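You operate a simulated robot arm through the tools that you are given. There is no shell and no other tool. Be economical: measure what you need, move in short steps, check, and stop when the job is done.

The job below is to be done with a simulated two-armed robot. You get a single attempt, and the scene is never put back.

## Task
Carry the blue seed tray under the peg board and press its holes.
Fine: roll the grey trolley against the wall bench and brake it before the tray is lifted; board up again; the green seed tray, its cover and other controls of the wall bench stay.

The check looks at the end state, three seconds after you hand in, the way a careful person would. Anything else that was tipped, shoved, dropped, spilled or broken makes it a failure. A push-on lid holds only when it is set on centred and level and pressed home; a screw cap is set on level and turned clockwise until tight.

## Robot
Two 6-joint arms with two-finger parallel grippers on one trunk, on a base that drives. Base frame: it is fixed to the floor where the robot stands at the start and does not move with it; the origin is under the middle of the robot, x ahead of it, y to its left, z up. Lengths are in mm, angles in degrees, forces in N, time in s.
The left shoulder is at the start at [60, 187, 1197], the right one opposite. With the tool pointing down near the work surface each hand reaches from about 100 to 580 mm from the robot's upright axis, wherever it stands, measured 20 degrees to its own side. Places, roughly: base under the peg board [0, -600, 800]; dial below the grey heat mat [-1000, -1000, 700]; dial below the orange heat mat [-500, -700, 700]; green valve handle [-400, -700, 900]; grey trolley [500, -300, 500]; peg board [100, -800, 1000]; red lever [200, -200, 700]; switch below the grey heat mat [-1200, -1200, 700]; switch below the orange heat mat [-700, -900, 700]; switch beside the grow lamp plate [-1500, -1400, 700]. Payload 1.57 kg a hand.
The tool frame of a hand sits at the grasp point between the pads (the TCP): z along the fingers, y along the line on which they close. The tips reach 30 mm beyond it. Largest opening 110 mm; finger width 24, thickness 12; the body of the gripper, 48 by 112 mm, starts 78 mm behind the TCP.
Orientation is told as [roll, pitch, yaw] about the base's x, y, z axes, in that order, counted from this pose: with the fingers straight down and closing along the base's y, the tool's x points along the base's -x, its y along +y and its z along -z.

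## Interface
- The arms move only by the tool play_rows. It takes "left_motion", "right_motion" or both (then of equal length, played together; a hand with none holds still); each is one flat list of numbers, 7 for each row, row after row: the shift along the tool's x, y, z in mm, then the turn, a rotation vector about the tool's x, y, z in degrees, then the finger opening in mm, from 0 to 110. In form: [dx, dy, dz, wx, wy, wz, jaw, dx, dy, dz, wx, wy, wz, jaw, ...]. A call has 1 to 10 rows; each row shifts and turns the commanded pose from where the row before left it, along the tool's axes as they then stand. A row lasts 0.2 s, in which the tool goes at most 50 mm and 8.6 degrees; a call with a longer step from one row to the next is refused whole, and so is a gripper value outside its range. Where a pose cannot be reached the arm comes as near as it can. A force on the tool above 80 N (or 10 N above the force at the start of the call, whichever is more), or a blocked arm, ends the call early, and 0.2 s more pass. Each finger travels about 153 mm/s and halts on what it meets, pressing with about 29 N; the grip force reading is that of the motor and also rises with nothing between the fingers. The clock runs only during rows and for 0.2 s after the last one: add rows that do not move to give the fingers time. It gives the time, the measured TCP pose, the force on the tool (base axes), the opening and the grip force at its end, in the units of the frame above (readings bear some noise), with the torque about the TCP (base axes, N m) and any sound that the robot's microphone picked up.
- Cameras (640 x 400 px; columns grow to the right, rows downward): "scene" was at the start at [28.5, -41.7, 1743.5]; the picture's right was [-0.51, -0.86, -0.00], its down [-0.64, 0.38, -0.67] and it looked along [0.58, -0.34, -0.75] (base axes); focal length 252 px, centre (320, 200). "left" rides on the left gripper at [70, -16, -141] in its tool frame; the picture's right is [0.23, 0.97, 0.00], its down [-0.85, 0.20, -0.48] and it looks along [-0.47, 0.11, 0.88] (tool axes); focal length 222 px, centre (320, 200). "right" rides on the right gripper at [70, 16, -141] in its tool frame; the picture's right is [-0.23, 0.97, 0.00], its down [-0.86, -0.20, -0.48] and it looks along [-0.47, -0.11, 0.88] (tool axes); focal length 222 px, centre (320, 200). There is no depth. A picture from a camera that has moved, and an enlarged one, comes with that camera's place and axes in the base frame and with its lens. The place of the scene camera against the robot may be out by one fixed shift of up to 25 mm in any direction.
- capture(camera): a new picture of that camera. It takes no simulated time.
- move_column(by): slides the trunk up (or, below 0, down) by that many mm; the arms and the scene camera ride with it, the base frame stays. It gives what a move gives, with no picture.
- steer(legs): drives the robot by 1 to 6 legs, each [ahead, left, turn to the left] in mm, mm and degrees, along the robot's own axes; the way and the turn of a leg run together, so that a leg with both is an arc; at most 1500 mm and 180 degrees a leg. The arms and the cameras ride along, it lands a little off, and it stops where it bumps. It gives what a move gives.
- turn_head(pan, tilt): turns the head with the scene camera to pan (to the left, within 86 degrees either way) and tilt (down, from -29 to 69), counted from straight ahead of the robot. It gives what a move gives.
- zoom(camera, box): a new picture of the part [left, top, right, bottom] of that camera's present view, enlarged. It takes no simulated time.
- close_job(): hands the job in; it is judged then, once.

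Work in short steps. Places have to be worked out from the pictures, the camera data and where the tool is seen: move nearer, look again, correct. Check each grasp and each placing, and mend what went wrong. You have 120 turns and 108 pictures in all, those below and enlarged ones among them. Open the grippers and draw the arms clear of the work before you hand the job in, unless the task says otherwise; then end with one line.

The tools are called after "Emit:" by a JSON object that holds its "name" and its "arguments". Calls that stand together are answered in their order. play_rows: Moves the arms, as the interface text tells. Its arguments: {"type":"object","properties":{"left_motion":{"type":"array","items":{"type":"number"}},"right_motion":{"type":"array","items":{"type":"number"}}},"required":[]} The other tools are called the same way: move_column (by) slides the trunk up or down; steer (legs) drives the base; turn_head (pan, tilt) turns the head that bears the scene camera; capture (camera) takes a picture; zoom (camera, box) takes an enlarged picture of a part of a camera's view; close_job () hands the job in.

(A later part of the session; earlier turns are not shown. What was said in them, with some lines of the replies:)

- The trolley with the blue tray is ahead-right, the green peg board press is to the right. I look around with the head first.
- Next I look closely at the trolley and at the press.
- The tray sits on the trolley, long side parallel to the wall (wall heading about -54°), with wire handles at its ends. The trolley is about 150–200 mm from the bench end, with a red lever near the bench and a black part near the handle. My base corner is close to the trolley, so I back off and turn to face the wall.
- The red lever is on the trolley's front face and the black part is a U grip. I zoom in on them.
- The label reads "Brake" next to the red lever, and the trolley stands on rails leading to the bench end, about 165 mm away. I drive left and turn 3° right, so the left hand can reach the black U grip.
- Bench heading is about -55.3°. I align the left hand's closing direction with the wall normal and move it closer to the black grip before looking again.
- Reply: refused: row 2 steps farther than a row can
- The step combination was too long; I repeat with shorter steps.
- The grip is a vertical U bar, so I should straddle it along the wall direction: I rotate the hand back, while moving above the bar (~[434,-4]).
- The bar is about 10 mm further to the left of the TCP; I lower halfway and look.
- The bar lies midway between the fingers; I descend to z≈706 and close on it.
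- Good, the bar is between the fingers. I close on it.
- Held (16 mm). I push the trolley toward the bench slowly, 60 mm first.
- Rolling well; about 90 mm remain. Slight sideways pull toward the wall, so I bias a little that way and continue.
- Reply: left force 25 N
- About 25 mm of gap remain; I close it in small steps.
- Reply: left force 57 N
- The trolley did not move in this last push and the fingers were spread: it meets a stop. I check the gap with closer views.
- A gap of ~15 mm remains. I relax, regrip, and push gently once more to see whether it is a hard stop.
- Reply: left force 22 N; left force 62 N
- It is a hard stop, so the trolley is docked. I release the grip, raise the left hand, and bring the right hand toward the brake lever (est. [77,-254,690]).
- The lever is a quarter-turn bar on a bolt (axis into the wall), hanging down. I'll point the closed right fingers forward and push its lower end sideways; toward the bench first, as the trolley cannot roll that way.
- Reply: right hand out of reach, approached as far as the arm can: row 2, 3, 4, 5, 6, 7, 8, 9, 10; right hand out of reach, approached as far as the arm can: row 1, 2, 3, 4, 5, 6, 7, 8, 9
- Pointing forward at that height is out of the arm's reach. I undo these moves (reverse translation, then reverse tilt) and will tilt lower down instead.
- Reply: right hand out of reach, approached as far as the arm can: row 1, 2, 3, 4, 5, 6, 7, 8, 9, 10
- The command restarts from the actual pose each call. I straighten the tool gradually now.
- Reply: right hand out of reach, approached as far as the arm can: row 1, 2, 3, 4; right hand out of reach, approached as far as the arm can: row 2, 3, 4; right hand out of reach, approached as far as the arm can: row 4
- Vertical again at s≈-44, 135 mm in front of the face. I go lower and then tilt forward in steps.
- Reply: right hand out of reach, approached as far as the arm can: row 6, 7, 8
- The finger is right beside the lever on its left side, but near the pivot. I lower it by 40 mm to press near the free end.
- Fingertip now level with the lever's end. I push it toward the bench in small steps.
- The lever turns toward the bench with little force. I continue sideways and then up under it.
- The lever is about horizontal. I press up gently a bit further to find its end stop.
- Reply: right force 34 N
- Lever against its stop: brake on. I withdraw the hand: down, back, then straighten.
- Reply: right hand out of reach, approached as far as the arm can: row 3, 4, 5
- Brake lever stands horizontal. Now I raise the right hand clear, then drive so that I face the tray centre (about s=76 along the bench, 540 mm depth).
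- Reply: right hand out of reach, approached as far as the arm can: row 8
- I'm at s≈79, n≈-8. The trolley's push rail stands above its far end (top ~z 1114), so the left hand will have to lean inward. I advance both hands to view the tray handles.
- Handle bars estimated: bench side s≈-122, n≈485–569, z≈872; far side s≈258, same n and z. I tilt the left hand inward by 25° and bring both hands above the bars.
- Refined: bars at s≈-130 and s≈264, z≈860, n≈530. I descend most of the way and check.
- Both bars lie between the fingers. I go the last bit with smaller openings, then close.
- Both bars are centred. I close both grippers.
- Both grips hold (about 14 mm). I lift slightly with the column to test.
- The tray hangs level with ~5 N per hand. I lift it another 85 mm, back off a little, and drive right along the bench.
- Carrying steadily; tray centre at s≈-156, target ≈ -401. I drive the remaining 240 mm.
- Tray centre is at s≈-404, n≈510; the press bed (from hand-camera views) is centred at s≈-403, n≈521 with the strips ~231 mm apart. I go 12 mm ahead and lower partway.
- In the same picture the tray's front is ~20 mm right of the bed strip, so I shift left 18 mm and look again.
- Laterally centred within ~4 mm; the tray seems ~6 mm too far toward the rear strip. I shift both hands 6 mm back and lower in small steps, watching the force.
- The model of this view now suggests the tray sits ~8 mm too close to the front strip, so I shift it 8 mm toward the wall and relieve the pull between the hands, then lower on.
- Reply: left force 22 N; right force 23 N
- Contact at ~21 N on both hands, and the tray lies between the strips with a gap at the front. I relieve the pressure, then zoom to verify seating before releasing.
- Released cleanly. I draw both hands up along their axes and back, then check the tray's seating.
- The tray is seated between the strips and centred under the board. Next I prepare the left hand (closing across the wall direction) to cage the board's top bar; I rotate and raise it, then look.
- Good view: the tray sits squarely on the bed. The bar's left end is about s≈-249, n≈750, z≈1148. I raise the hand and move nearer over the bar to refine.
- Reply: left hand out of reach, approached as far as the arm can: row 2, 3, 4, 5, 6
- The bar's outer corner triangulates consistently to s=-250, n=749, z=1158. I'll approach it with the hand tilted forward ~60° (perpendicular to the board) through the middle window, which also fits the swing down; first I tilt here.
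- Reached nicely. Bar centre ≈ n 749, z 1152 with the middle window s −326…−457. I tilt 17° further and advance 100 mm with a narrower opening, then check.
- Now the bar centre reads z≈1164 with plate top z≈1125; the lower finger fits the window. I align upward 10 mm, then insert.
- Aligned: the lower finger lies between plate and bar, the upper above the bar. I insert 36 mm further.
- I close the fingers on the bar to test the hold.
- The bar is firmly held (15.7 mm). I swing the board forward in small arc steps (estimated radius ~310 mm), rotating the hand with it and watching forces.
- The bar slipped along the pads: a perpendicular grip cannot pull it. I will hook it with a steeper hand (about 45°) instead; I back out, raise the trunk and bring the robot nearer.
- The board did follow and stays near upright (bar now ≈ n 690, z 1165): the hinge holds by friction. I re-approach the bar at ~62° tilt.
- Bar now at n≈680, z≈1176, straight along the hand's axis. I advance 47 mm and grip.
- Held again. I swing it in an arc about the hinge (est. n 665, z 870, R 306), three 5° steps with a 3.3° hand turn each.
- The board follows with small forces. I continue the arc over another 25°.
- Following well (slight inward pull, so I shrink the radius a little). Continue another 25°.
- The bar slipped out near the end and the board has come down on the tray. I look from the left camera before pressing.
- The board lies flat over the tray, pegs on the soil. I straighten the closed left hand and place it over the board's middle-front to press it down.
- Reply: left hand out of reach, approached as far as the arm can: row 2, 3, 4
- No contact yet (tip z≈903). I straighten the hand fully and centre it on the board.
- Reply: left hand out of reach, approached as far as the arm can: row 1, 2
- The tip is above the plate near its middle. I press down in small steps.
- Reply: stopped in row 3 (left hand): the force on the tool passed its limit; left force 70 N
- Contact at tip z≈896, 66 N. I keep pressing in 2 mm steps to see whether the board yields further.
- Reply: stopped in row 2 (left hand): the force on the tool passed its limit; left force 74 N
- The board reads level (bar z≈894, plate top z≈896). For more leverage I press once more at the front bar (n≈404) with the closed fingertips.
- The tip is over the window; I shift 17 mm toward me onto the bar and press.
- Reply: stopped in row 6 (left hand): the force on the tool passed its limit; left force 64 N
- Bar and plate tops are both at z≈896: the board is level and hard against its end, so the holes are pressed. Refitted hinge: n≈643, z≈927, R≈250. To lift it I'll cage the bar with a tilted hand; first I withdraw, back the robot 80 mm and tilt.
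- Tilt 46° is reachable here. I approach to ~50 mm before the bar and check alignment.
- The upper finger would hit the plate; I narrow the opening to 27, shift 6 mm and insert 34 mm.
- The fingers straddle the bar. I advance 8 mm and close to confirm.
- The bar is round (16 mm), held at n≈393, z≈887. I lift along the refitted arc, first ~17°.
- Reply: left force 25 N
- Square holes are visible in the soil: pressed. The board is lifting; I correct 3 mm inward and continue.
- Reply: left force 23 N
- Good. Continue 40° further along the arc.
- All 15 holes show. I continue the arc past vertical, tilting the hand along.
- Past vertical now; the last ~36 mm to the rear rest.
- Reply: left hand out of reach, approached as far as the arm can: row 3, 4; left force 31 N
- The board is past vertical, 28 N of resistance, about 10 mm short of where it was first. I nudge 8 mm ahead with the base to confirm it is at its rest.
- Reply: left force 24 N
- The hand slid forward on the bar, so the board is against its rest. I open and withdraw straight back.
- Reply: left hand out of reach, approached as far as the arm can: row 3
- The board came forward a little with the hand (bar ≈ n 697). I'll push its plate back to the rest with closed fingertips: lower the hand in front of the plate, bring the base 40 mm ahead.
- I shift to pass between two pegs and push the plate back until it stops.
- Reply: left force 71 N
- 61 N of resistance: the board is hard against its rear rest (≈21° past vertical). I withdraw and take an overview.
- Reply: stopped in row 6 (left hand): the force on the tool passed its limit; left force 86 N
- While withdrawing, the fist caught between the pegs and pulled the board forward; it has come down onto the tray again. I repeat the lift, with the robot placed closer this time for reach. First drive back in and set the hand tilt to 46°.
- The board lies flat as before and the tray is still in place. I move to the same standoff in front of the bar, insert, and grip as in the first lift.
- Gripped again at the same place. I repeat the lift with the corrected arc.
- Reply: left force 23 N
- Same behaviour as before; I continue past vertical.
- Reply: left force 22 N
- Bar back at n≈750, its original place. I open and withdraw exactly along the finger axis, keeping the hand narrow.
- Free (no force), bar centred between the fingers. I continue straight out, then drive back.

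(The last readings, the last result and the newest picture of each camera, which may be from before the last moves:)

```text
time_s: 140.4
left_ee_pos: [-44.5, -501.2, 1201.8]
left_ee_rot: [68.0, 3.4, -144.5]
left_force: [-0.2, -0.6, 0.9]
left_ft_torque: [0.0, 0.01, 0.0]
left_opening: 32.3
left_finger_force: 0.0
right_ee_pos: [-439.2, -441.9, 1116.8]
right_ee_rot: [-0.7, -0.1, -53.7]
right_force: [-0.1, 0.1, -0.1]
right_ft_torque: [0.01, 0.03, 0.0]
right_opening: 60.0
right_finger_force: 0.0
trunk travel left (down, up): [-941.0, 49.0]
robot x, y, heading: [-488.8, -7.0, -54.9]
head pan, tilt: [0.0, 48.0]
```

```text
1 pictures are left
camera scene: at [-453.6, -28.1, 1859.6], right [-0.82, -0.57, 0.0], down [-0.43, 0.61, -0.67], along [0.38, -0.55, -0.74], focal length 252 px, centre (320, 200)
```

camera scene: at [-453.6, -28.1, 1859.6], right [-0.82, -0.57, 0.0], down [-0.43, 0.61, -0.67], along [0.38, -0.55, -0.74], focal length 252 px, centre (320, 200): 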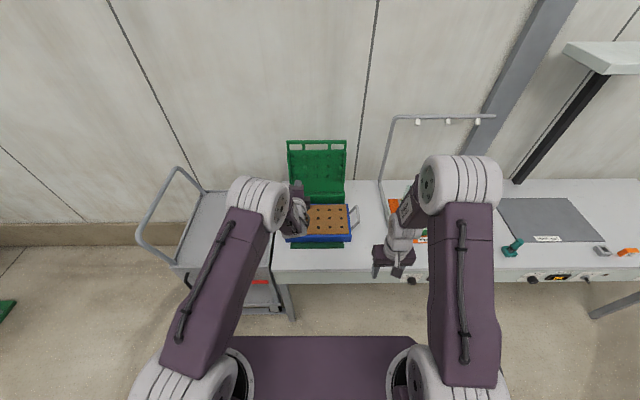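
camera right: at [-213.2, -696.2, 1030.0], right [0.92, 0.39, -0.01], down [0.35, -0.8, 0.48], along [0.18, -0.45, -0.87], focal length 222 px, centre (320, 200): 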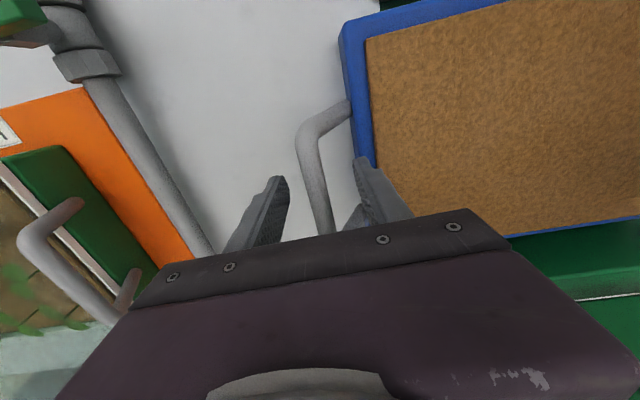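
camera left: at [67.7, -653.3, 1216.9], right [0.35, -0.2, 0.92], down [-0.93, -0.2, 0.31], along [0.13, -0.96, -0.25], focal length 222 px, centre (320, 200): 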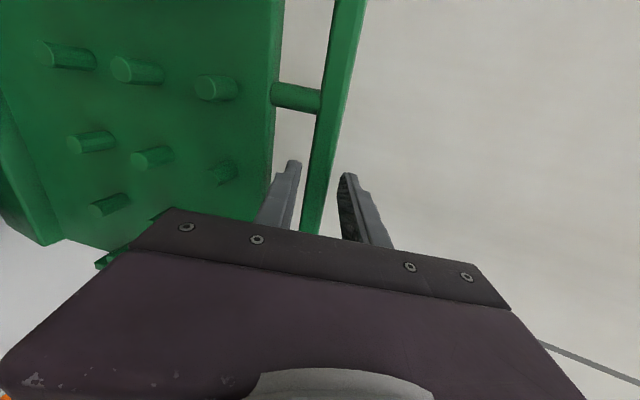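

The board is up, the tray shows its holes, the trolley is docked with the lever set. I open the grippers fully, back off a bit more and take a final zoom.

Emit:
{"name": "play_rows", "arguments": {"left_motion": [0, 0, 0, 0, 0, 0, 100, 0, 0, 0, 0, 0, 0, 100], "right_motion": [0, 0, 0, 0, 0, 0, 100, 0, 0, 0, 0, 0, 0, 100]}}

Emit:
{"name": "steer", "arguments": {"legs": [[-120, 0, 0]]}}

Emit:
{"name": "zoom", "arguments": {"camera": "scene", "box": [180, 90, 420, 270]}}

```text
time_s: 141.0
left_ee_pos: [-45.5, -499.8, 1203.1]
left_ee_rot: [68.0, 3.4, -144.4]
left_force: [0.0, 0.4, 0.3]
left_ft_torque: [-0.03, -0.01, 0.02]
left_opening: 100.1
left_finger_force: 0.1
right_ee_pos: [-438.3, -440.2, 1116.9]
right_ee_rot: [-0.6, -0.1, -53.7]
right_force: [-0.4, 0.8, -0.6]
right_ft_torque: [0.03, 0.03, 0.01]
right_opening: 99.9
right_finger_force: 0.1
trunk travel left (down, up): [-941.0, 49.0]
robot x, y, heading: [-486.7, -6.1, -55.3]
head pan, tilt: [0.0, 48.0]
```

```text
time_s: 142.3
left_ee_pos: [-115.8, -398.6, 1200.5]
left_ee_rot: [67.8, 3.3, -144.5]
left_force: [-0.9, 0.2, 0.2]
left_ft_torque: [0.0, 0.02, 0.04]
left_opening: 100.1
left_finger_force: 0.0
right_ee_pos: [-507.5, -339.1, 1116.4]
right_ee_rot: [-0.8, -0.1, -53.5]
right_force: [0.6, 0.5, -0.1]
right_ft_torque: [0.02, -0.02, -0.02]
right_opening: 100.2
right_finger_force: 0.1
trunk travel left (down, up): [-941.0, 49.0]
robot x, y, heading: [-553.2, 94.2, -55.3]
head pan, tilt: [0.0, 48.0]
```

```text
2.22 times, centred on (300, 180) of scene
camera zoom: at [-523.9, 74.1, 1859.6], right [-0.82, -0.57, 0.0], down [-0.43, 0.61, -0.67], along [0.38, -0.55, -0.75], focal length 561 px, centre (364, 244)
```

zoom: 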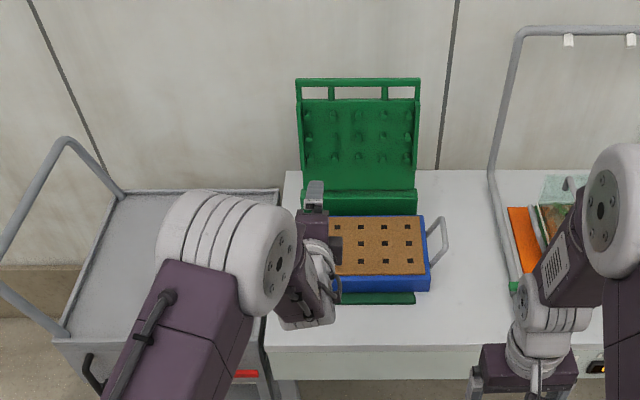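

The final view shows the board up, the tray on the press bed with clean rows of holes, and the trolley against the bench end with the brake lever set. I hand in.

Emit:
{"name": "close_job", "arguments": {}}

```text
The job is handed in.
```

The blue seed tray is under the peg board with its 15 holes pressed, the board is up again, and the trolley was rolled to its end stop at the wall bench and braked before the tray was lifted. Two things to know: the trolley stops about 15 mm short of the bench itself, and as I first drew my hand back from the raised board it caught and the board dropped onto the tray once more. I then raised the board again, and the holes still looked clean.
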